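You operate a simulated robot arm through the tools that you are given. There is no shell and no other tool.

You are at the controls of a simulated robot arm. One attempt, no reset.

## Task
Motor off, swap the empty roll for a full one, motor on again.
Fine: empty roll into the small grey bin; holder lid shut before the motor goes on.
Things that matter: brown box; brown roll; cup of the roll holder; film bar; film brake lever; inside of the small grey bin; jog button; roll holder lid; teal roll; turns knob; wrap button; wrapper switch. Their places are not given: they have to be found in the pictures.

The check looks at the end state, three seconds after you hand in, the way a careful person would. Anything else that was tipped, shoved, dropped, spilled or broken makes it a failure. Lids that push on must go on centred and level and be pressed home; caps that screw on are set level and turned clockwise until they are tight.

## Robot
A 6-joint arm with a two-finger parallel gripper, fixed in place. Base frame: the origin is on the floor under the middle of its stand, x ahead of it, y to its left, z up; the work surface is at about z = 86.4. Units: cm, rad, N and s.
It reaches about 134.7 cm from its shoulder. Its first joint turns from -2.897 to 2.897 rad. Payload 3.91 kg.
Tool frame: the origin (TCP) lies between the finger pads and is the grasp point; the fingertips stand 3 cm ahead of it; z points along the fingers, y is the line along which they close. The gripper opens to 11 cm. The fingers are 2 cm wide and 1 cm thick; the gripper's body (4.8 by 11.2 cm) begins 5.5 cm behind the TCP.
Orientation is that of the tool frame in the base frame, as a unit quaternion [w, x, y, z]. With the fingers straight down and closing along the base's y, the tool's x points along the base's -x, its y along +y and its z along -z.

## Interface
- The arm moves only by the tool send_rows. Its argument "motion" is a list of rows, each an object of numbers (a shift or turn left out is 0, a gripper value left out holds the last): "tx", "ty", "tz": the shift along the tool's x, y, z in cm; "ax", "ay", "az": the turn, a rotation vector about the tool's x, y, z in rad; "hand": the finger opening in cm, from 0 to 11. In form: [{"tx": .., "ty": .., "tz": .., "ax": .., "ay": .., "az": .., "hand": ..}, ...]. A call has 1 to 20 rows; each row shifts and turns the commanded pose from where the row before left it, along the tool's axes as they then stand. Each row takes 0.2 s and may step no farther than 5 cm and 0.15 rad from the row before; otherwise, or with a gripper value out of range, the whole call is refused. A pose out of reach is approached as far as the arm can. The call stops where the force on the tool passes 40 N (or 10 N more than at its start, if that is more) or the arm is blocked; 0.2 s more then pass. The fingers move at their own pace (about 10.8 cm/s each) and stop on an object; they squeeze with about 41 N. The grip force told is the motor's: it shows also when the fingers shut on nothing. Time passes only in rows, and 0.2 s behind the last, so rows that do not move let the fingers close. The reply holds the time, the measured pose of the TCP, the force on the tool along the base axes, the opening and the grip force, in the units named above and with some noise, with the torque about the TCP (base axes, N m) and any sound that the robot's microphone picked up.
- Cameras (640 x 400 px; columns grow to the right, rows downward): "scene" is fixed at [40.31, -65.35, 167.52]; the picture's right is [0.91, -0.42, 0.00], its down [-0.29, -0.64, -0.71] and it looks along [0.30, 0.65, -0.70] (base axes); focal length 314 px, centre (320, 200). "wrist" rides on the gripper at [7.2, 1.7, -10.3] in the tool frame; the picture's right is [-0.23, 0.97, 0.00], its down [-0.76, -0.18, -0.62] and it looks along [-0.61, -0.14, 0.78] (tool axes); focal length 222 px, centre (320, 200).
- snapshot(camera): a new picture of that camera. No time passes.
- pixel_to_xyz(camera, pixels): for up to 12 pixels [column, row] of the newest picture of that camera ("zoom" is the newest enlarged one), the place [x, y, z] in the base frame of the surface seen there, good to about 0.2 cm, but the place of the scene camera against the robot may be out by one fixed shift of up to 1.2 cm in any direction. No time passes.
- close_up(camera, box): a new picture of the part [left, top, right, bottom] of that camera's present view, enlarged. No time passes.
- hand_in(): hands the job in; it is judged then, once.

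Unless the task says otherwise, let go and move clear before handing in.

The tools are called as name(argument=value, ...) on one line, values as JSON. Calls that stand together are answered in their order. send_rows: Moves the arm, as the interface text tells. Its arguments: {"type":"object","properties":{"motion":{"type":"array","items":{"type":"object","properties":{"tx":{"type":"number"},"ty":{"type":"number"},"tz":{"type":"number"},"ax":{"type":"number"},"ay":{"type":"number"},"az":{"type":"number"},"hand":{"type":"number"}}}}},"required":["motion"]} The other tools are called the same way: snapshot (camera) takes a picture; pixel_to_xyz (camera, pixels) gives the place of the surface under pixels of a picture; close_up (camera, box) takes an enlarged picture of a part of a camera's view; hand_in () hands the job in.

At the start:

```text
clock: 0.0
tool_pos: [57.98, 4.78, 125.96]
tool_rot: [0.0, 0.0, 1.0, -0.001]
contact_force: [0.3, -0.6, -0.4]
torque: [-0.01, 0.03, -0.01]
width: 11.0
gripper_force: 0.1
```

scene: 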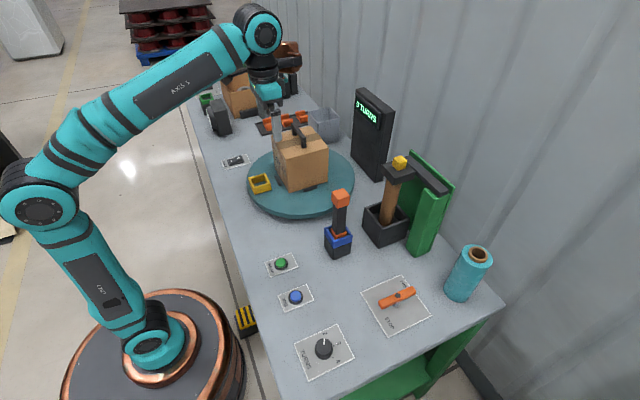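
wrist: 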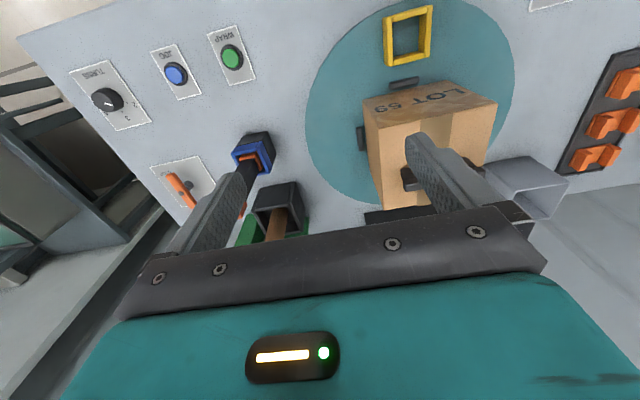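

The scene picture shows the wrapper station: an orange rotary switch near (398,296), a roll holder with a brown roll near (395,210), and a teal roll near (468,273). I'll take enlarged pictures to identify each part.

close_up(camera="scene", box=[310, 130, 510, 330])

close_up(camera="scene", box=[180, 60, 360, 200])

close_up(camera="scene", box=[250, 240, 450, 380])

```text
2.00 times, centred on (410, 230) of scene
```

zoom: 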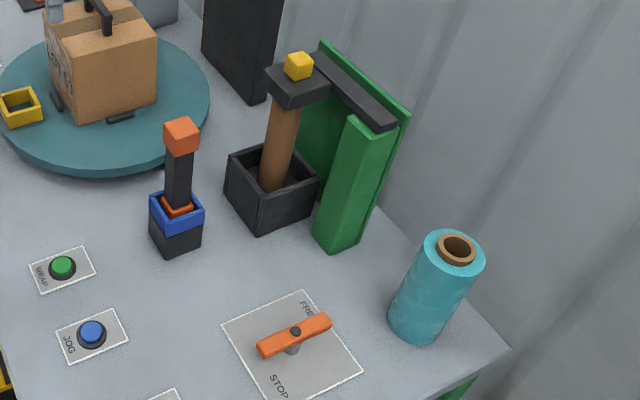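

```text
2.86 times, centred on (270, 130) of scene
```

zoom: 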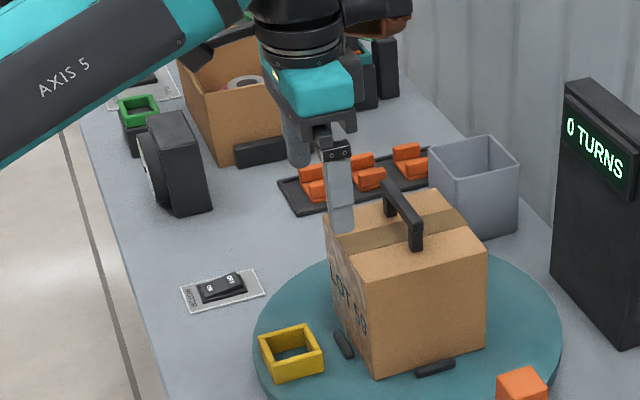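

```text
2.86 times, centred on (350, 310) of scene
```

zoom: 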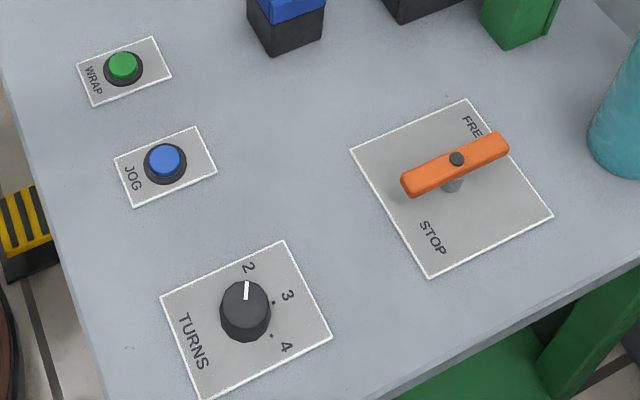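

The motor rocker is at about (235,160) on a plate marked OFF/ON. The holder has a dark lid with a yellow knob, and the small grey bin is near (325,122). I'll read the places of these surfaces next.

close_up(camera="scene", box=[215, 145, 255, 173])

close_up(camera="scene", box=[355, 145, 465, 265])

pixel_to_xyz(camera="scene", pixels=[[235, 160], [228, 162], [241, 158], [400, 160], [388, 172], [405, 175], [396, 195], [393, 222], [430, 172], [448, 187], [475, 253], [465, 285]])

snapshot(camera="scene")

```text
14.29 times, centred on (235, 159) of scene
```

zoom: 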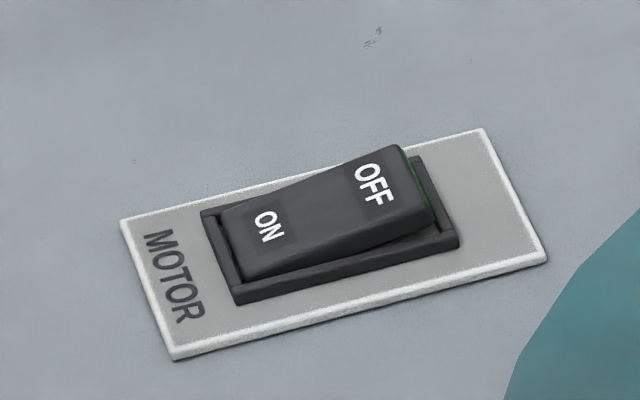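

```text
3.33 times, centred on (410, 205) of scene
```

zoom: 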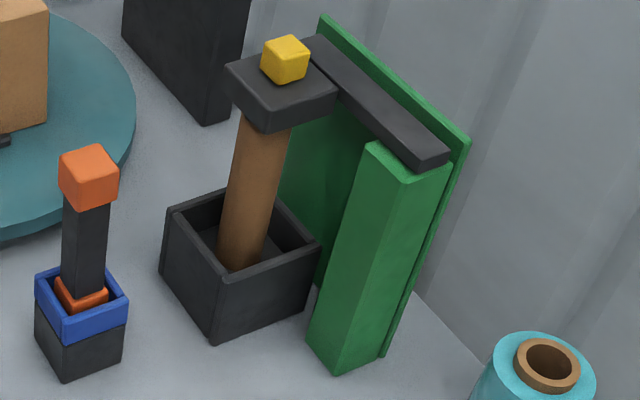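

```text
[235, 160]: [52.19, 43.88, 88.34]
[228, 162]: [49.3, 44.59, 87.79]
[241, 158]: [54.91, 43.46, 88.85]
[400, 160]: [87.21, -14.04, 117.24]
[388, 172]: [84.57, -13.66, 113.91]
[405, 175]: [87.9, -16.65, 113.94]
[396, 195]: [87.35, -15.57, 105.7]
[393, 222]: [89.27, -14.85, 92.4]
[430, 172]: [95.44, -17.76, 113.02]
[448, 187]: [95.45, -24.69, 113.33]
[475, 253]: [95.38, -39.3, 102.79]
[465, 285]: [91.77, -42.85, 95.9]
```

```text
taken
```

scene: 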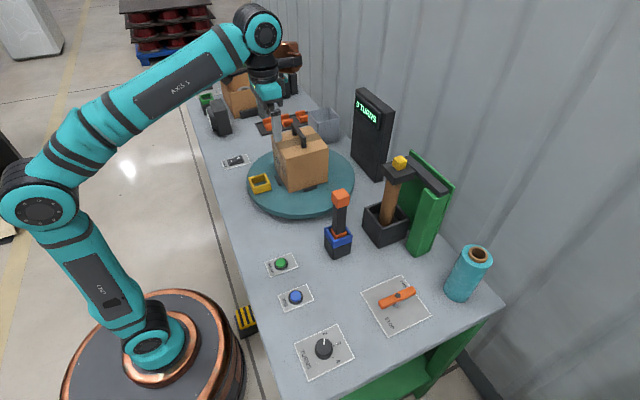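

The rocker's ON end is down, so the motor is on. Its raised OFF end is at about (241,158), world (55,43.5). I'll map the other objects before moving.

pixel_to_xyz(camera="scene", pixels=[[309, 112], [325, 105], [342, 118], [327, 140], [325, 115], [296, 128], [300, 145], [341, 195], [338, 240], [379, 212], [368, 205], [385, 245]])

pixel_to_xyz(camera="scene", pixels=[[478, 247], [490, 258], [462, 255], [478, 262], [458, 298], [480, 300], [398, 297], [383, 303], [413, 290], [420, 248], [435, 165], [414, 152]])

close_up(camera="scene", box=[295, 95, 355, 145])

close_up(camera="scene", box=[435, 235, 505, 310])

```text
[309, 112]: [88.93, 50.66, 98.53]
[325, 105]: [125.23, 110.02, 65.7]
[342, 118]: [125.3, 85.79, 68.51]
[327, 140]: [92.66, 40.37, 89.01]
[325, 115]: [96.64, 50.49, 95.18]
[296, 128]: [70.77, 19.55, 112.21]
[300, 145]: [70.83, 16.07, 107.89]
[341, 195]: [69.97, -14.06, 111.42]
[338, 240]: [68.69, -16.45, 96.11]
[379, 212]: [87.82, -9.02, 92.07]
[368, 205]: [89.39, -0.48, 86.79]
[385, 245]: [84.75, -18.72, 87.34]
```

```text
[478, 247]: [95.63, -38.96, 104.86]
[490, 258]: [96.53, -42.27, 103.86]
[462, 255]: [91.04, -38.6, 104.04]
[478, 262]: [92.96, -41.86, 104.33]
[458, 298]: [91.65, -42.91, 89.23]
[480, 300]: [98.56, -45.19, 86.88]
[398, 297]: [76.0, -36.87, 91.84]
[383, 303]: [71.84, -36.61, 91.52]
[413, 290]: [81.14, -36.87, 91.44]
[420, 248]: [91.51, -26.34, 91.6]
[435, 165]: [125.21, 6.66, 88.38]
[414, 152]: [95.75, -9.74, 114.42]
```

```text
8.00 times, centred on (325, 120) of scene
```

zoom: 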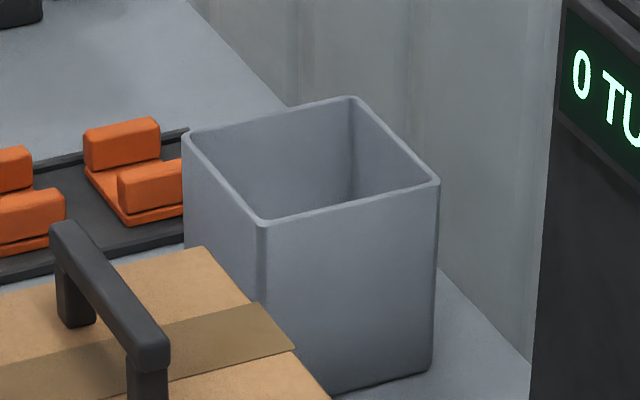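

```text
5.33 times, centred on (470, 272) of scene
```

zoom: 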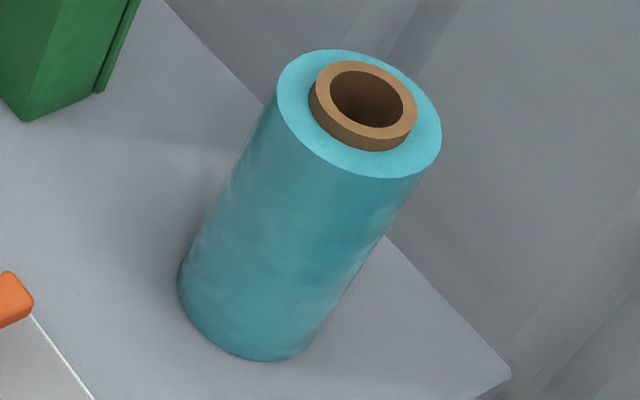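

The teal roll stands at about (94,-41) with its top near z 105. The holder lid and knob are at about (87,-14,117). I'll move to a safe height near the holder to look with the wrist camera.

send_rows(motion=[{"tz": -4, "hand": 11}, {"tx": -2, "ty": -4}, {"tx": -2, "ty": -4}, {"tx": -2, "ty": -4}, {"tx": -2, "ty": -4}, {"ty": -2}])

snapshot(camera="wrist")

snapshot(camera="scene")

```text
clock: 1.4
tool_pos: [65.5, -13.2, 129.0]
tool_rot: [0.004, 0.0, 1.0, 0.0]
contact_force: [-1.0, 0.5, 1.2]
torque: [-0.02, 0.01, 0.03]
width: 10.99
gripper_force: 0.0
out of reach, approached as far as the arm can: row 4, 5
```

```text
taken
```

wrist: 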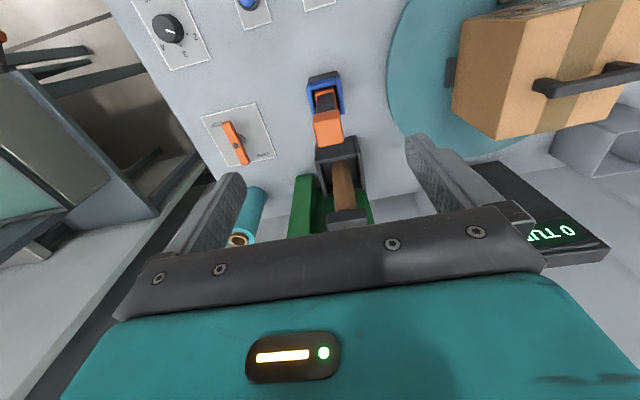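

```text
taken
```

scene: 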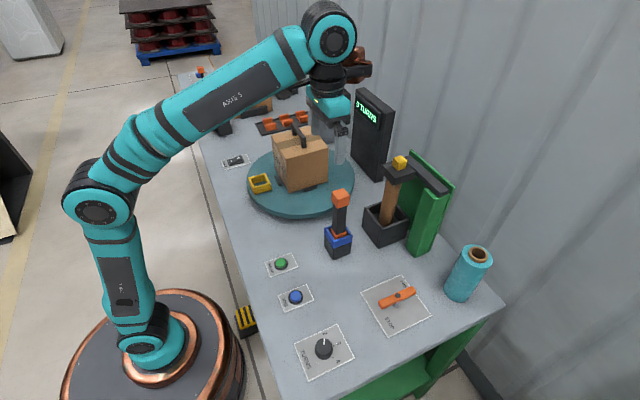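

Two rows were flagged as out of reach at z 129 with the tool pointing down, so I need to know the arm's geometry. I'll read the places of the arm's joints and the gripper body in the scene picture.

pixel_to_xyz(camera="scene", pixels=[[148, 338], [98, 207], [333, 40], [355, 68], [335, 105], [343, 165], [150, 300], [180, 310]])

pixel_to_xyz(camera="wrist", pixels=[[330, 128], [345, 160], [340, 190], [345, 215], [327, 78], [303, 200], [300, 180], [362, 210], [255, 200], [240, 238], [235, 140], [330, 110]])

close_up(camera="wrist", box=[220, 60, 420, 250])

```text
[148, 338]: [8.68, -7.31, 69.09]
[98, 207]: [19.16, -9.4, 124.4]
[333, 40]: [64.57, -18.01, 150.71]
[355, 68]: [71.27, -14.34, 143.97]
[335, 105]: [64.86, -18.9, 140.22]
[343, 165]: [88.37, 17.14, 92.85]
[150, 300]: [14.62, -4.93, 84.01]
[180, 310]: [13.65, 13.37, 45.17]
```

```text
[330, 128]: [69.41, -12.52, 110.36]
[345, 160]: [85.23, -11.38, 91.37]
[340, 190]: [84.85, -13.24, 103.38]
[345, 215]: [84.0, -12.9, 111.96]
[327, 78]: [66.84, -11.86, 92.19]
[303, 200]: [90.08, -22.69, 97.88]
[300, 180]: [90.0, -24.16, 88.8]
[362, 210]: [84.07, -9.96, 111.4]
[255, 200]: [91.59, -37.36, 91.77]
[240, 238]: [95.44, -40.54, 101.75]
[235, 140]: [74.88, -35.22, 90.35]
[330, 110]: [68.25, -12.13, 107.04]
```

```text
2.11 times, centred on (320, 155) of wrist
```

zoom: 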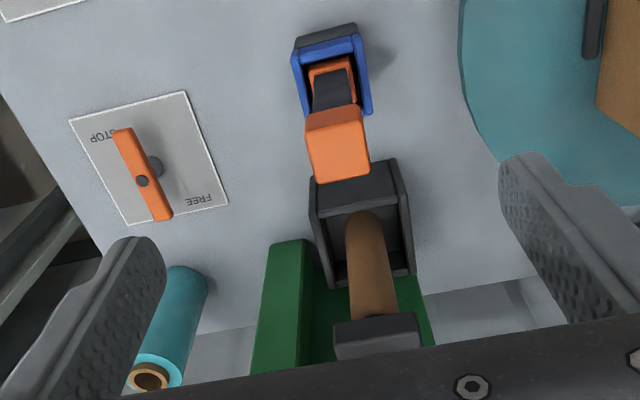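

The wrist picture shows the film bar (330,128) with its top near z 110, standing in front of the holder. The lid is at (345,215), the brown roll at (340,190) and the teal roll at (255,200). The motor has to go off first, so I'll travel high over to the switch near (55,43) with the fingers closed.

send_rows(motion=[{"tx": 1, "ty": 4.7, "hand": 11}, {"tx": 1, "ty": 4.7}, {"tx": 1, "ty": 4.7}, {"tx": 1, "ty": 4.7}, {"tx": 1, "ty": 4.7}, {"tx": 1, "ty": 4.7}, {"tx": 1, "ty": 4.7}, {"tx": 1, "ty": 4.7}, {"tx": 1, "ty": 4.7}, {"tx": 1, "ty": 4.7}, {"tx": 1, "ty": 4.7}, {"ty": 4.7, "hand": 0}, {"tz": 4}, {"tz": 4}, {"tz": 4}, {"tz": 4}, {"tz": 4}])

snapshot(camera="wrist")

snapshot(camera="scene")

```text
clock: 5.0
tool_pos: [54.56, 43.28, 107.82]
tool_rot: [0.0, 0.0, 1.0, 0.0]
contact_force: [-0.6, -0.5, 0.9]
torque: [0.03, 0.0, 0.01]
width: 0.03
gripper_force: 37.7
out of reach, approached as far as the arm can: row 11, 12
```

```text
taken
```

wrist: 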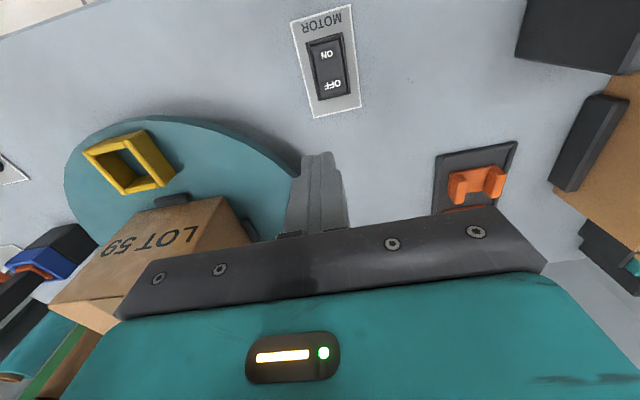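

```text
taken
```

scene: 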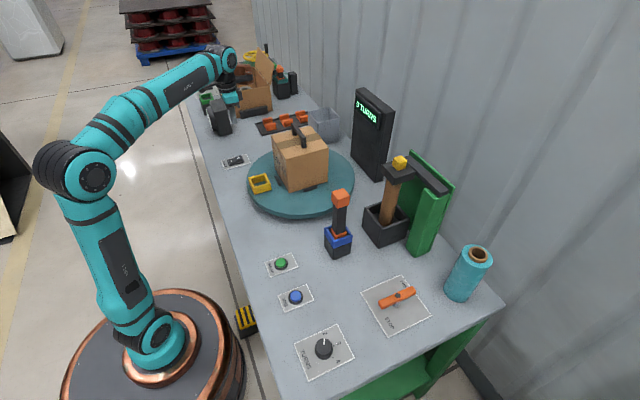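

The wrist picture shows the rocker at (330,65) with its OFF end nearest the fingers at (332,85). I'll read accurate places from the wrist camera.

pixel_to_xyz(camera="wrist", pixels=[[332, 85], [333, 92], [327, 55], [330, 70], [318, 86], [345, 84], [337, 113], [322, 45], [338, 62]])

close_up(camera="wrist", box=[280, 0, 380, 120])

pixel_to_xyz(camera="scene", pixels=[[235, 160], [228, 162], [241, 158], [239, 157]])

```text
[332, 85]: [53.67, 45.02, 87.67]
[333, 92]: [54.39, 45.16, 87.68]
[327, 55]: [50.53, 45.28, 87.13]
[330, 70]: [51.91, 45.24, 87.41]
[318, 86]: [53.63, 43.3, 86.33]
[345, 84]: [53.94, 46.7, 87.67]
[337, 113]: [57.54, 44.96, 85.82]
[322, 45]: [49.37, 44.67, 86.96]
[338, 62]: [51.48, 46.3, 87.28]
```

```text
3.33 times, centred on (330, 60) of wrist
```

zoom: 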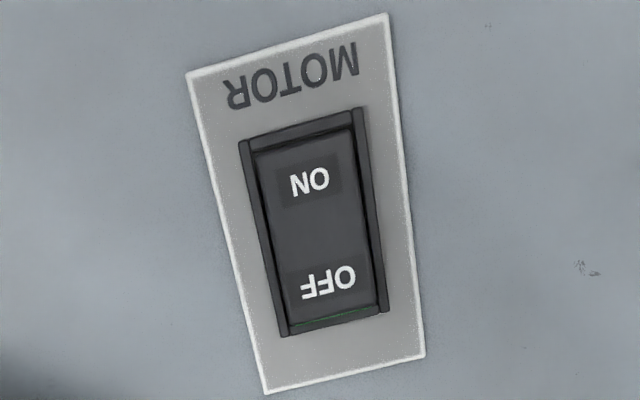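

```text
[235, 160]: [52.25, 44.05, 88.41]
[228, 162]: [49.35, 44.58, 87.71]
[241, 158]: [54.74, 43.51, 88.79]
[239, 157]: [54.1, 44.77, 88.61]
```

The rocker's OFF end is at (53.7,45.0,87.7) by the wrist camera. That implies a scene-camera shift of about (+0.4,-0.9,+1.0). I'll hover just above the OFF end.

send_rows(motion=[{"tx": 0.5, "ty": 1.8, "hand": 0}, {"tz": 4}, {"tz": 4}, {"tz": 4}, {"tz": 2}, {"tz": 0}])

snapshot(camera="wrist")

```text
clock: 6.4
tool_pos: [53.86, 44.77, 93.72]
tool_rot: [0.001, -0.001, 1.0, 0.0]
contact_force: [-0.8, -0.2, 0.6]
torque: [-0.02, -0.03, 0.01]
width: 0.0
gripper_force: 37.2
```

```text
taken
```

wrist: 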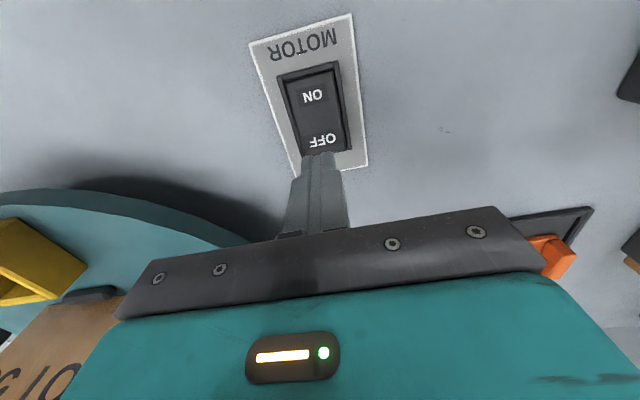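

The closed fingertips are right above the OFF end at (322,150), about 3 cm up. I'll press down gently in small steps.

send_rows(motion=[{"tz": 1, "ty": 0.2, "hand": 0}, {"tz": 1}, {"tz": 0.6}, {"tz": 0.5}, {"tz": 0.4}, {"tz": 0.4}, {"tz": 0.3}])

snapshot(camera="wrist")

```text
clock: 7.8
tool_pos: [54.06, 45.06, 90.27]
tool_rot: [0.003, 0.0, 1.0, 0.003]
contact_force: [-0.3, -0.7, 7.9]
torque: [0.01, 0.09, 0.04]
width: 0.0
gripper_force: 37.5
stopped in row 7: the force on the tool passed its limit at 49 N (the readings are from after the stop); the commanded pose is now the measured one
```

```text
taken
```

wrist: 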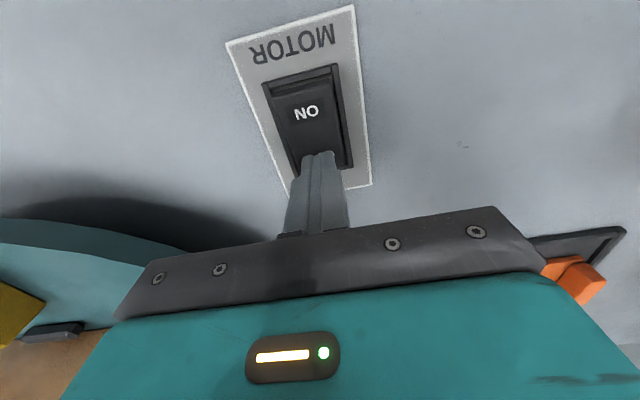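

The force passed 49 N at tip height z 87.3, and the ON end at (307,112) now looks raised. I'll back off and check the rocker.

send_rows(motion=[{"tz": -3, "hand": 0}, {"tz": -4}, {"tz": -4}, {"tz": -4}])

close_up(camera="wrist", box=[270, 0, 390, 140])

close_up(camera="scene", box=[215, 145, 255, 173])

close_up(camera="scene", box=[350, 80, 430, 140])

```text
clock: 8.8
tool_pos: [53.7, 45.4, 105.12]
tool_rot: [0.004, 0.0, 1.0, 0.003]
contact_force: [1.5, 0.4, 0.1]
torque: [-0.01, 0.02, 0.01]
width: 0.0
gripper_force: 38.1
```

```text
2.86 times, centred on (330, 70) of wrist
```

zoom: 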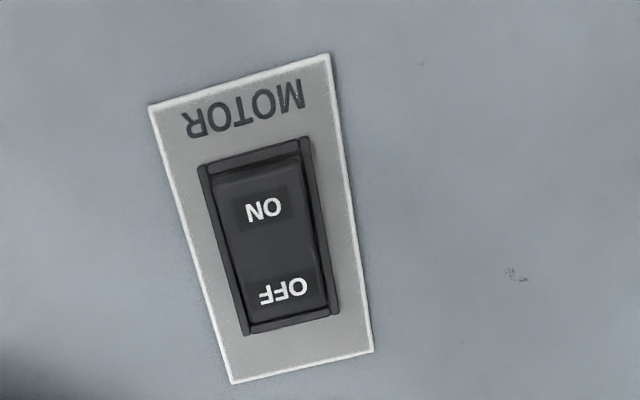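

```text
14.29 times, centred on (235, 159) of scene
```

zoom: 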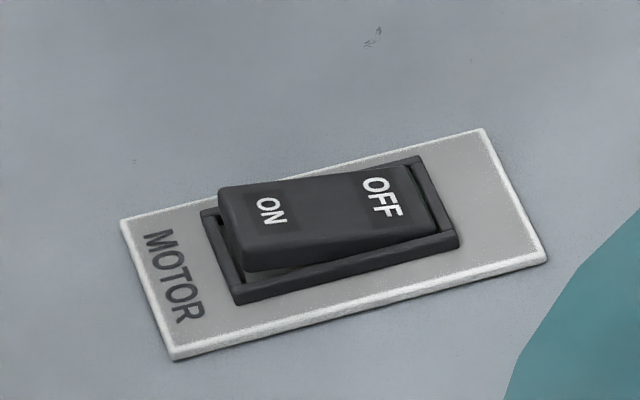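

```text
6.67 times, centred on (390, 110) of scene
```

zoom: 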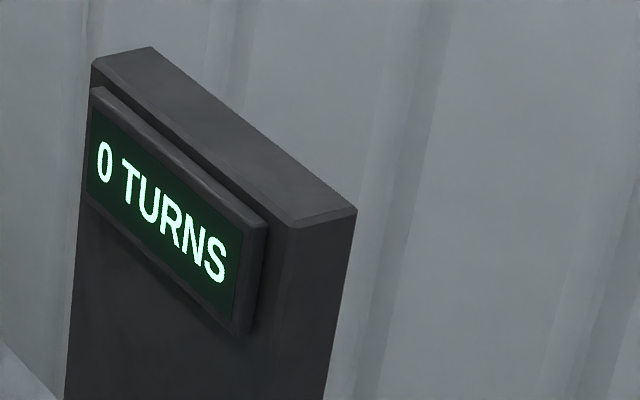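

The rocker's OFF end is now down and its ON end is raised, so the motor is off. For the tilted grasps ahead I want the wrist camera above the hand, so I'll rise and turn the tool about its own axis, halfway first to test the joint range.

send_rows(motion=[{"tz": -4, "hand": 0}, {"tz": -4}, {"tz": -4, "ty": -3}, {"ty": -4, "az": 0.15}, {"ty": -4, "az": 0.15}, {"ty": -4, "az": 0.15}, {"az": 0.15}, {"az": 0.15}, {"az": 0.15}, {"az": 0.15}, {"az": 0.15}, {"az": 0.15}, {"az": 0.15}])

snapshot(camera="scene")

```text
clock: 11.6
tool_pos: [52.08, 30.03, 117.2]
tool_rot: [0.0, 0.682, 0.731, 0.004]
contact_force: [0.0, -0.6, 0.7]
torque: [0.0, 0.01, 0.01]
width: 0.02
gripper_force: 37.8
```

```text
taken
```

scene: 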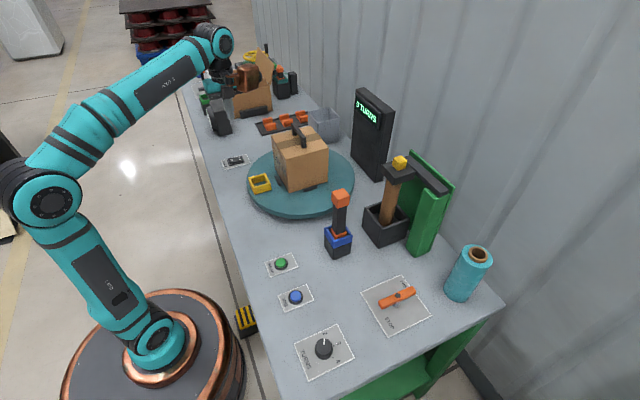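

The half turn went without trouble. I'll finish it so the tool's x points ahead, while moving toward y = 0.

send_rows(motion=[{"az": 0.15}, {"az": 0.15}, {"az": 0.15}, {"az": 0.15}, {"az": 0.15}, {"az": 0.15}, {"az": 0.15}, {"az": 0.15}, {"az": 0.15}, {"az": 0.15}, {"az": 0.14}])

snapshot(camera="wrist")

```text
clock: 14.0
tool_pos: [52.4, 29.78, 117.14]
tool_rot: [-0.002, 0.94, 0.342, 0.003]
contact_force: [-1.7, -0.4, -0.5]
torque: [0.01, 0.0, 0.0]
width: 0.0
gripper_force: 37.4
out of reach, approached as far as the arm can: row 7, 8, 9, 10, 11
```

```text
taken
```

wrist: 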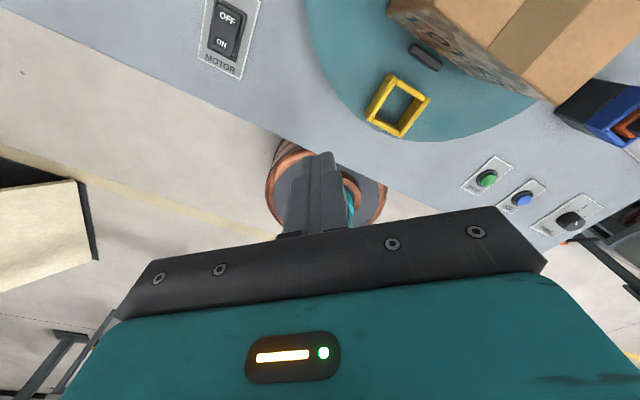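

The turn ran into a joint limit about 10° short, so the camera-up pose is out. I'll go back to the natural orientation, stopping with the camera on the left side to view the holder from there.

send_rows(motion=[{"az": -0.15}, {"az": -0.15}, {"az": -0.15}, {"az": -0.15}, {"az": -0.15}, {"az": -0.15}])

```text
clock: 15.4
tool_pos: [52.51, 29.65, 117.2]
tool_rot: [-0.001, 0.696, 0.718, 0.004]
contact_force: [0.2, 0.6, -0.3]
torque: [-0.02, 0.06, -0.03]
width: 0.02
gripper_force: 37.7
```

The tool's x now points along +y and its y along +x. I'll move to about (72,2,122) and look at the holder from its left side.

send_rows(motion=[{"tz": -4}, {"tx": -4, "ty": 2}, {"tx": -4, "ty": 2}, {"tx": -4, "ty": 2.5}, {"tx": -4, "ty": 2.5}, {"tx": -4, "ty": 2.5}, {"tx": -4, "ty": 2.5}, {"tx": -3, "ty": 2.5}, {"ty": 2}])

snapshot(camera="wrist")

```text
clock: 17.4
tool_pos: [71.82, 3.24, 121.06]
tool_rot: [0.0, 0.697, 0.717, 0.005]
contact_force: [-1.6, -0.2, -0.3]
torque: [0.01, 0.0, -0.02]
width: 0.0
gripper_force: 37.7
```

```text
taken
```

wrist: 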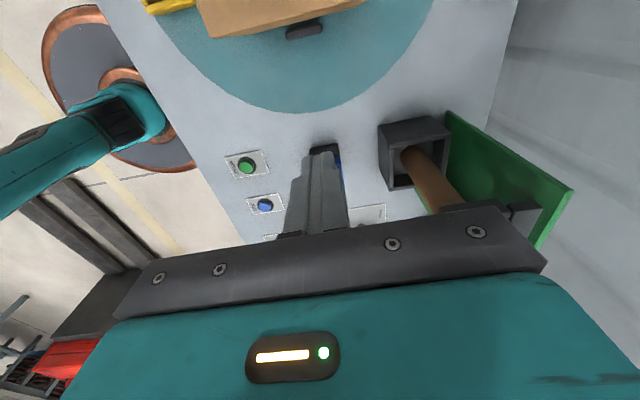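

The gripper hides the lid at (480,220). I'll tilt the tool so the camera looks more level toward -y.

send_rows(motion=[{"ay": -0.15}, {"ay": -0.15}, {"ay": -0.15}, {"ay": -0.15}, {"ay": -0.15, "tz": -2}])

snapshot(camera="wrist")

```text
clock: 18.6
tool_pos: [71.57, 4.46, 122.77]
tool_rot: [0.263, 0.649, 0.667, -0.252]
contact_force: [-0.7, -0.1, 0.0]
torque: [0.04, -0.01, 0.01]
width: 0.02
gripper_force: 38.1
```

```text
taken
```

wrist: 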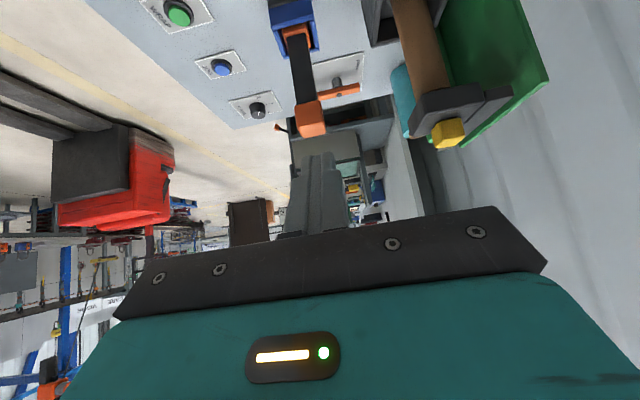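

The lid is now in view at (450,105) with its yellow knob at (447,132). I'll enlarge it and read places.

close_up(camera="wrist", box=[380, 0, 560, 160])

pixel_to_xyz(camera="wrist", pixels=[[447, 132], [448, 122], [435, 108], [460, 112], [480, 100], [500, 100], [425, 60], [430, 85], [420, 20], [530, 60], [438, 100], [462, 92]])

```text
2.50 times, centred on (470, 80) of wrist
```

zoom: 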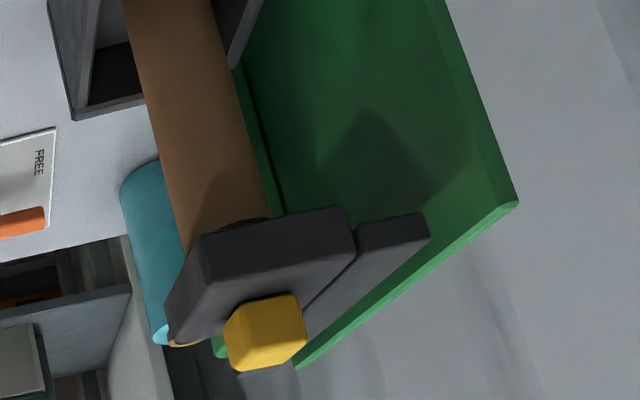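

```text
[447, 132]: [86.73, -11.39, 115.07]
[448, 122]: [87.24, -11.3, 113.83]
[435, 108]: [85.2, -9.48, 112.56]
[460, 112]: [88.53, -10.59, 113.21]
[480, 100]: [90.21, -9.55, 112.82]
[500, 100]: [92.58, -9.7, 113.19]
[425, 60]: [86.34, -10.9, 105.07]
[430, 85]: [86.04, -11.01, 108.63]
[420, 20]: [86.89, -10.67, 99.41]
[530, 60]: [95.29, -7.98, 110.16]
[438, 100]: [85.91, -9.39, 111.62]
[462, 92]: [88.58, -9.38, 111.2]
```

The lid block is at x 84–90, z 111–113, with the yellow knob at about (86.7,-12.5,114.5) and a dark bar behind it running along y. I need to see how the lid is hinged, so I'll enlarge the scene view.

close_up(camera="scene", box=[375, 145, 455, 205])

close_up(camera="wrist", box=[400, 70, 520, 160])

pixel_to_xyz(camera="zoom", pixels=[[250, 330], [180, 250], [120, 250], [90, 320], [330, 170], [480, 150], [520, 130], [420, 260], [340, 300], [230, 300], [150, 180], [260, 140]])

```text
6.67 times, centred on (415, 175) of scene
```

zoom: 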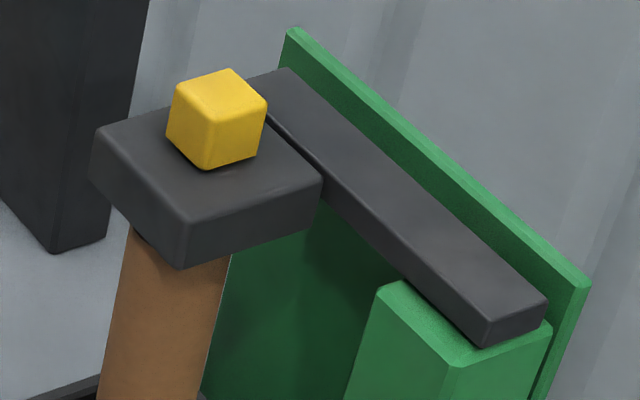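

```text
4.44 times, centred on (460, 115) of wrist
```

zoom: 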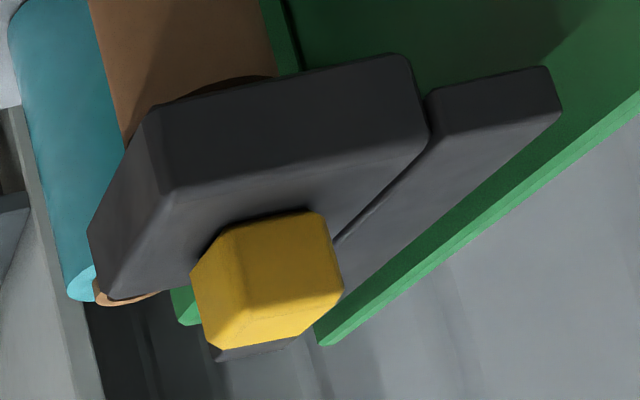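

```text
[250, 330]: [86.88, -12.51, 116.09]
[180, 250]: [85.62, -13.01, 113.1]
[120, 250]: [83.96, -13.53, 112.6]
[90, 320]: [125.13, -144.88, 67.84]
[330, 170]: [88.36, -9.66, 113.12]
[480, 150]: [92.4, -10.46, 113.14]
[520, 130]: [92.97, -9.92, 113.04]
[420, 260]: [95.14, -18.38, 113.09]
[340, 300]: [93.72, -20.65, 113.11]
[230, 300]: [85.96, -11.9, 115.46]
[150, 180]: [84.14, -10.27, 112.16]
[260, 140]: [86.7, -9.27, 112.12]
```

The bar, lid plate and knob are clear: plate top at z 113.1, knob about 2.8 cm at (86.8,-12.6). The hinge line itself is still uncertain. I'll return to the natural orientation and tilt the tool forward, ready to take the knob.

send_rows(motion=[{"ay": 0.15}, {"ay": 0.15}, {"ay": 0.15}, {"ay": 0.15}, {"ay": 0.15}, {"az": -0.15}, {"az": -0.15}, {"az": -0.15}, {"az": -0.15}, {"az": -0.15}, {"az": -0.15}, {"az": -0.15}, {"az": -0.15}, {"az": -0.15}, {"az": -0.15}, {"az": -0.04, "hand": 6}])

```text
clock: 22.0
tool_pos: [71.67, 4.2, 122.77]
tool_rot: [0.002, 0.001, 1.0, 0.003]
contact_force: [0.0, -0.3, -0.5]
torque: [0.01, 0.0, 0.0]
width: 6.01
gripper_force: 0.1
```

The tool is straight down again at (71.7,4.2,122.8). I'll shift to y = -12.7 and tilt forward 0.6 rad for a view of the knob.

send_rows(motion=[{"ty": -4.3, "hand": 6}, {"ty": -4.3}, {"ty": -4.3}, {"ty": -4.0}, {"ay": -0.15}, {"ay": -0.15}, {"ay": -0.15}, {"ay": -0.15}])

snapshot(camera="wrist")

snapshot(camera="scene")

```text
clock: 23.8
tool_pos: [71.84, -12.5, 122.51]
tool_rot: [0.299, 0.002, 0.954, 0.003]
contact_force: [0.7, -0.4, 0.5]
torque: [0.02, -0.02, 0.0]
width: 5.97
gripper_force: 0.0
```

```text
taken
```

wrist: 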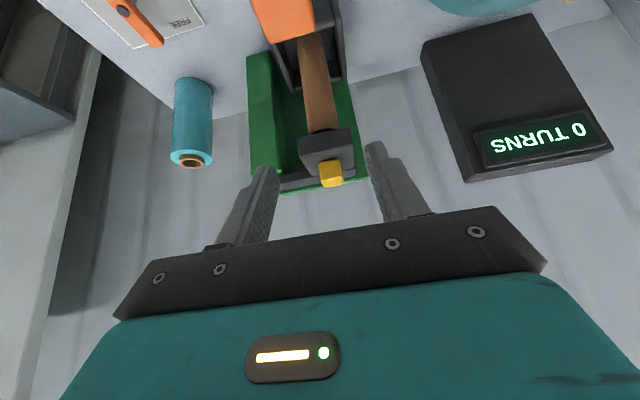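

```text
taken
```

scene: 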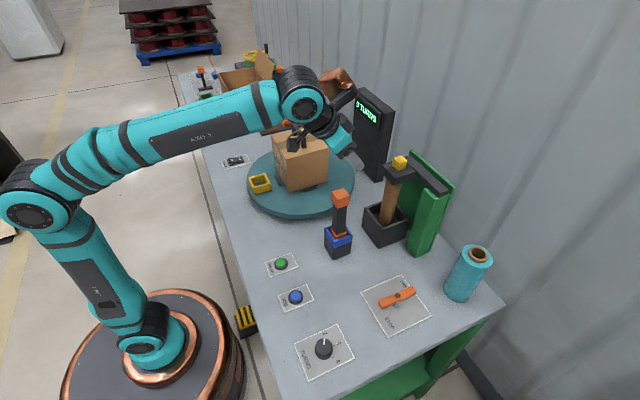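

The knob at (331,172) and the lid (326,148) are in clear view between the fingers. I'll read their places.

close_up(camera="wrist", box=[240, 20, 400, 200])

pixel_to_xyz(camera="wrist", pixels=[[331, 166], [331, 178], [321, 172], [340, 170], [326, 152], [303, 155], [350, 150], [326, 140], [300, 183], [352, 178], [285, 183], [320, 90]])

```text
2.22 times, centred on (320, 110) of wrist
```

zoom: 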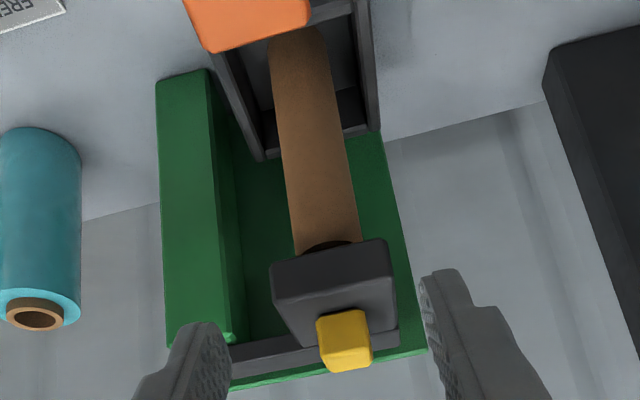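

```text
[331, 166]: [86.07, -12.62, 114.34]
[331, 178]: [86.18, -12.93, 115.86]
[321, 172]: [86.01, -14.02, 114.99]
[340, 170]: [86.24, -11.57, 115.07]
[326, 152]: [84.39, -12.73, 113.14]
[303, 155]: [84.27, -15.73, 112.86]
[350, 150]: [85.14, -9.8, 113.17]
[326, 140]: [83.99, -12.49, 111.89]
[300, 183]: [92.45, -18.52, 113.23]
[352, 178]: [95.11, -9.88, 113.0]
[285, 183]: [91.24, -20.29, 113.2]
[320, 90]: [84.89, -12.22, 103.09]
```

The knob spans y -14.1 to -11.4 and z 113.2 to 116.1, with its front face at x 86. I'll move to a pre-grasp pose 3 cm back along the tool.

send_rows(motion=[{"tx": -2.81, "tz": 3.31, "ty": -0.1, "hand": 6}, {"tx": -2.81, "tz": 3.31, "ty": -0.1}, {"tx": -2.81, "tz": 3.31}, {"tz": 0}])

snapshot(camera="wrist")

```text
clock: 24.8
tool_pos: [84.21, -12.76, 119.34]
tool_rot: [0.297, 0.003, 0.955, 0.001]
contact_force: [-0.5, -0.9, -0.8]
torque: [0.0, -0.03, -0.03]
width: 6.0
gripper_force: 0.0
```

```text
taken
```

wrist: 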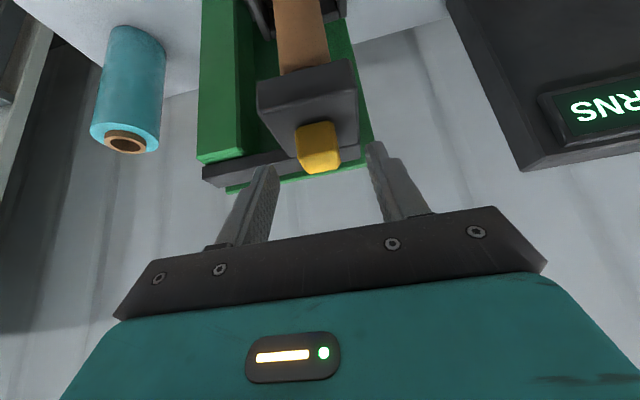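

The knob at (318,145) lies centred between the open fingers. I'll advance 3.3 cm along the tool and close on it.

send_rows(motion=[{"tz": 1.2, "hand": 6}, {"tz": 1.2}, {"tz": 0.8}, {"hand": 1}, {"hand": 1}, {"hand": 1}, {"hand": 1}])

snapshot(camera="wrist")

```text
clock: 26.4
tool_pos: [86.02, -12.88, 116.7]
tool_rot: [0.298, 0.002, 0.955, 0.002]
contact_force: [5.6, -12.9, 1.3]
torque: [-1.01, -0.14, 0.08]
width: 3.01
gripper_force: 45.2
```

```text
taken
```

wrist: 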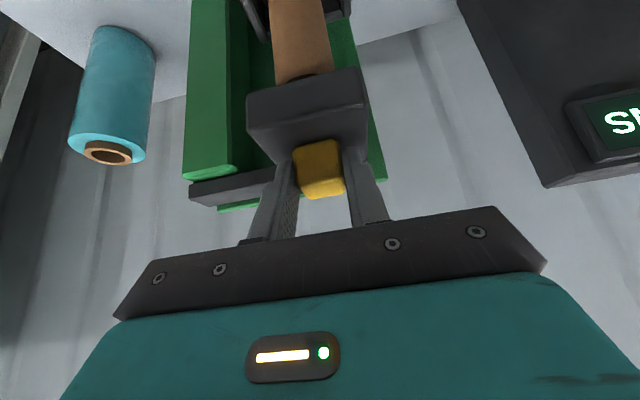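

The knob is held (3.0 cm, 45 N). I'll lift straight up by a small amount to learn which way the lid moves.

send_rows(motion=[{"tz": -0.33, "tx": -0.226, "hand": 1}, {"tz": -0.33, "tx": -0.226}, {"tz": 0}])

snapshot(camera="wrist")

close_up(camera="scene", box=[375, 145, 455, 205])

```text
clock: 27.0
tool_pos: [86.16, -13.0, 116.56]
tool_rot: [0.294, 0.002, 0.956, 0.002]
contact_force: [4.5, -10.4, -5.6]
torque: [-1.21, -0.66, 0.01]
width: 3.01
gripper_force: 44.8
stopped in row 2: the force on the tool passed its limit at 42 N (the readings are from after the stop); the commanded pose is now the measured one
```

```text
taken
```

wrist: 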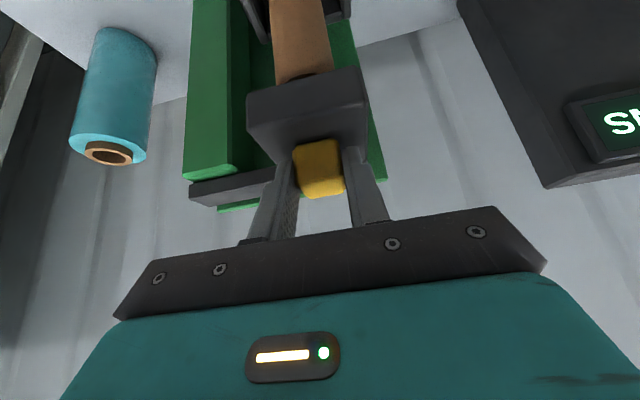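

```text
6.67 times, centred on (415, 175) of scene
```

zoom: 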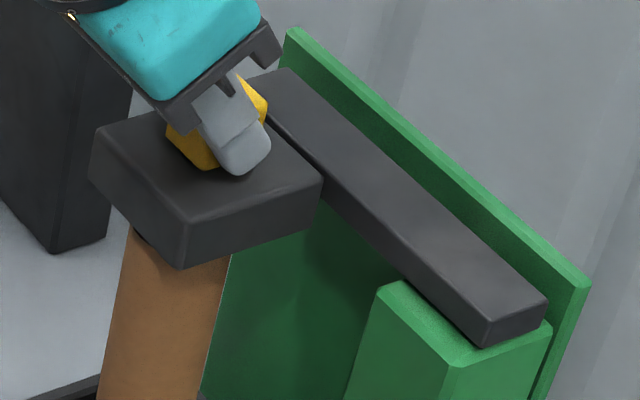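

Lifting met 42 N without any motion, so the lid does not swing straight up. The arm-like bar resting on the green post at its right end suggests a vertical pivot at about (92.7,-24). I'll test a small horizontal pull toward -x and -y.

send_rows(motion=[{"tx": 0.3, "tz": -0.2, "ty": -0.18, "hand": 1}, {"tx": 0.3, "tz": -0.2, "ty": -0.18}, {"tz": 0}])

close_up(camera="scene", box=[375, 145, 455, 205])

```text
clock: 27.8
tool_pos: [85.52, -13.24, 116.62]
tool_rot: [0.294, 0.003, 0.956, 0.002]
contact_force: [22.6, -11.6, 2.5]
torque: [0.17, -0.71, 1.33]
width: 3.08
gripper_force: 45.3
```

```text
6.67 times, centred on (415, 175) of scene
```

zoom: 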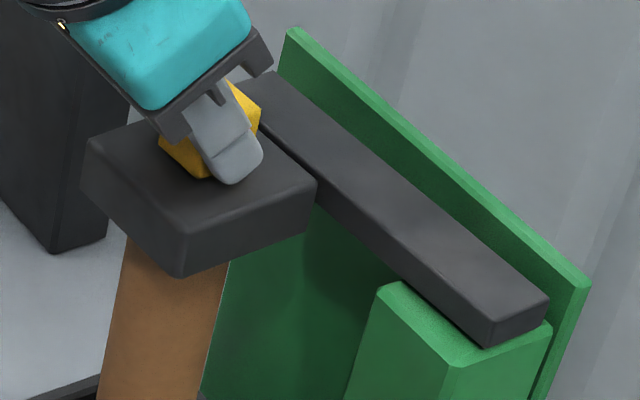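

The pull worked: the lid and bar swung together about a vertical pivot at the green post, which also explains why it would not lift. I'll swing it along the arc about (92.7,-24) with the gripper turning along, a few steps first.

send_rows(motion=[{"tx": 0.858, "ty": -0.77, "tz": -0.585, "ax": -0.0562, "az": -0.0827, "hand": 1}, {"tx": 0.858, "ty": -0.77, "tz": -0.585, "ax": -0.0562, "az": -0.0827}, {"tx": 0.858, "ty": -0.77, "tz": -0.585, "ax": -0.0562, "az": -0.0827}, {"tz": 0}])

close_up(camera="scene", box=[355, 135, 455, 215])

```text
clock: 28.7
tool_pos: [82.71, -15.74, 116.66]
tool_rot: [0.293, -0.139, 0.945, 0.046]
contact_force: [22.9, -10.4, 3.3]
torque: [-0.28, 0.1, 0.83]
width: 3.12
gripper_force: 44.7
stopped in row 4: the force on the tool passed its limit at 43 N (the readings are from after the stop); the commanded pose is now the measured one
```

```text
5.00 times, centred on (405, 175) of scene
```

zoom: 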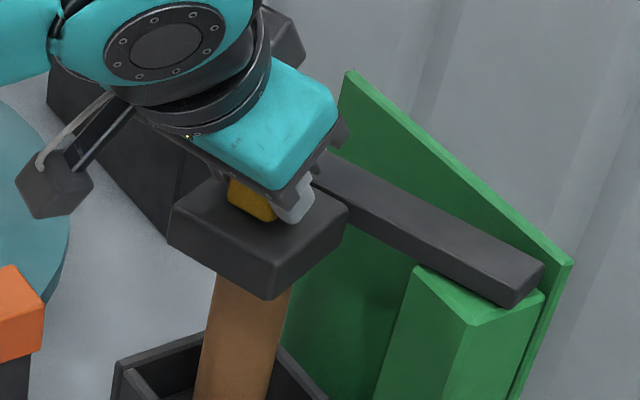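

The lid has swung about 20° and the bar turns about the post. I'll read the bar's end to refine the pivot, since the force shows I'm on slightly too wide an arc.

pixel_to_xyz(camera="zoom", pixels=[[535, 265], [505, 300], [515, 280], [400, 205], [420, 235], [430, 285], [470, 320], [540, 300], [340, 215], [265, 290], [180, 215], [330, 170]])

close_up(camera="wrist", box=[160, 0, 480, 220])

```text
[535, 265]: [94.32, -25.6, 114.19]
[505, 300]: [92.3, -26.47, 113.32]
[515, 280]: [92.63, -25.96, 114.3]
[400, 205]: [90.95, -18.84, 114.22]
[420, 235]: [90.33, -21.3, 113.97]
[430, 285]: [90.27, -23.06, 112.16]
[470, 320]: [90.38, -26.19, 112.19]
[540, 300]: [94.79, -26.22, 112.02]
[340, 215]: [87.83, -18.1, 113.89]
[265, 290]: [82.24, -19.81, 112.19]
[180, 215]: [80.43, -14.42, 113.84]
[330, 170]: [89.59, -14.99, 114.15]
```

```text
1.82 times, centred on (320, 110) of wrist
```

zoom: 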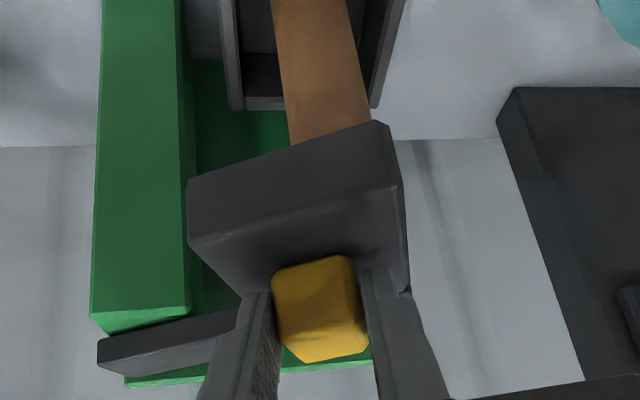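

The pivot refines to about (92.3,-23.7). I'll carry on along the corrected arc in smaller steps.

send_rows(motion=[{"tx": 0.672, "ty": -0.576, "tz": -0.457, "ax": -0.045, "az": -0.0662, "hand": 1}, {"tx": 0.672, "ty": -0.576, "tz": -0.457, "ax": -0.045, "az": -0.0662}, {"tx": 0.672, "ty": -0.576, "tz": -0.457, "ax": -0.045, "az": -0.0662}, {"tx": 0.672, "ty": -0.576, "tz": -0.457, "ax": -0.045, "az": -0.0662}, {"tx": 0.672, "ty": -0.576, "tz": -0.457, "ax": -0.045, "az": -0.0662}])

```text
clock: 29.7
tool_pos: [80.8, -19.07, 116.74]
tool_rot: [0.282, -0.283, 0.912, 0.089]
contact_force: [27.7, -4.0, 1.0]
torque: [-0.05, -0.43, 0.78]
width: 3.06
gripper_force: 45.2
stopped in row 5: the force on the tool passed its limit at 41 N (the readings are from after the stop); the commanded pose is now the measured one
```

The lid is now about 38° open, and the force still pulls toward the pivot. I'll add a small inward correction and continue.

send_rows(motion=[{"tx": -0.18, "ty": -0.335, "tz": 0.123, "hand": 1}, {"tx": 0.672, "ty": -0.576, "tz": -0.457, "ax": -0.045, "az": -0.0662}, {"tx": 0.65, "ty": -0.6, "tz": -0.44, "ax": -0.045, "az": -0.0662}, {"tx": 0.65, "ty": -0.6, "tz": -0.44, "ax": -0.045, "az": -0.0662}, {"tx": 0.65, "ty": -0.6, "tz": -0.44, "ax": -0.045, "az": -0.0662}, {"tx": 0.65, "ty": -0.6, "tz": -0.44, "ax": -0.045, "az": -0.0662}])

snapshot(camera="scene")

snapshot(camera="wrist")

```text
clock: 30.2
tool_pos: [80.73, -19.5, 116.56]
tool_rot: [0.278, -0.303, 0.906, 0.099]
contact_force: [-18.6, 16.5, -9.5]
torque: [1.04, -0.37, 1.35]
width: 3.02
gripper_force: 44.9
stopped in row 2: the force on the tool passed its limit at 45 N (the readings are from after the stop); the commanded pose is now the measured one
```

```text
taken
```

scene: 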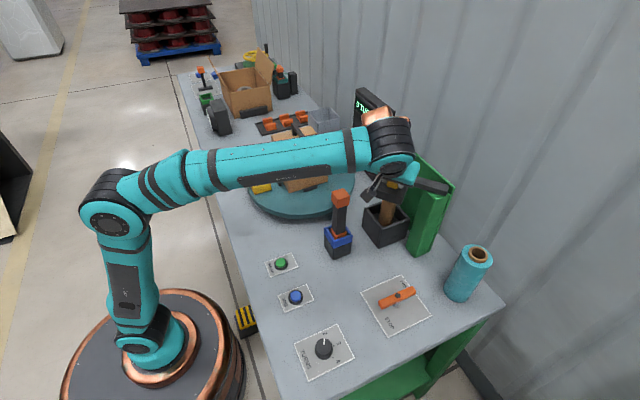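

```text
taken
```

wrist: 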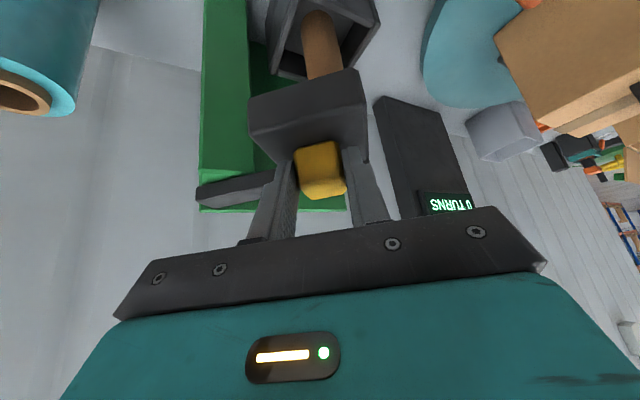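

The force flipped sign after only 0.4 cm, so a rigid grip on this stiff hinge is awkward. I'll open the fingers, turn back to yaw 0 around the knob, then push it toward -y as a loose cage.

send_rows(motion=[{"hand": 8}, {"hand": 8}, {"ax": 0.0719, "az": 0.1058}, {"ax": 0.0719, "az": 0.1058}, {"ax": 0.0719, "az": 0.1058}, {"ax": 0.0719, "az": 0.1058}, {"ax": 0.0719, "az": 0.1058}])

snapshot(camera="wrist")

close_up(camera="scene", box=[335, 115, 465, 215])

```text
clock: 31.9
tool_pos: [80.77, -19.61, 116.59]
tool_rot: [0.293, -0.001, 0.956, 0.004]
contact_force: [-0.7, -0.2, -0.5]
torque: [-0.01, 0.02, 0.0]
width: 8.01
gripper_force: 0.2
```

```text
taken
```

wrist: 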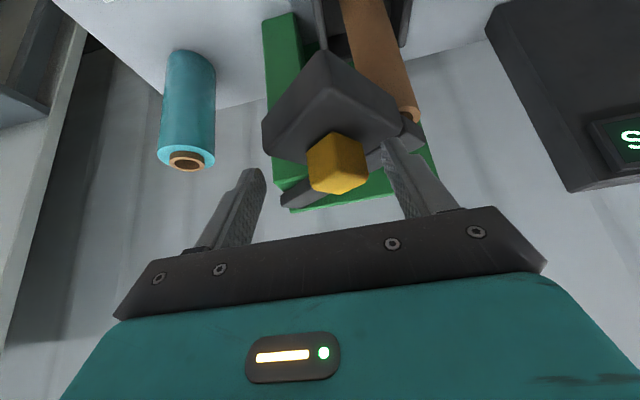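

```text
4.00 times, centred on (400, 165) of scene
```

zoom: 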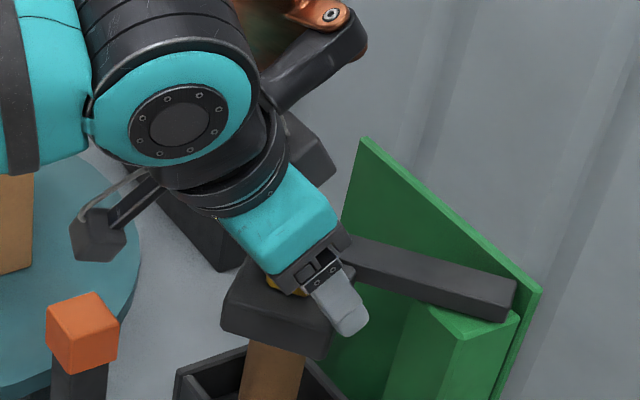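

The knob at (338,165) is loosely caged between the fingers. I'll narrow the opening to 5.5 cm and push toward -y in small steps.

send_rows(motion=[{"hand": 5.5}, {"ty": -0.8, "tx": 0.2, "tz": -0.14}, {"ty": -0.8, "tx": 0.2, "tz": -0.14}, {"ty": -0.8, "tx": 0.2, "tz": -0.14}, {"ty": -0.8}, {"ty": -0.8}, {"ty": -0.8}, {"tz": 0}])

snapshot(camera="wrist")

```text
clock: 33.6
tool_pos: [80.05, -24.48, 116.76]
tool_rot: [0.292, -0.002, 0.956, 0.005]
contact_force: [0.9, 1.0, -0.5]
torque: [0.02, -0.03, 0.04]
width: 5.52
gripper_force: 0.0
```

```text
taken
```

wrist: 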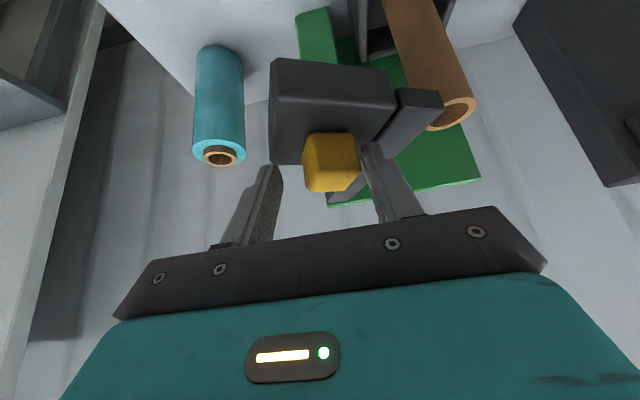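

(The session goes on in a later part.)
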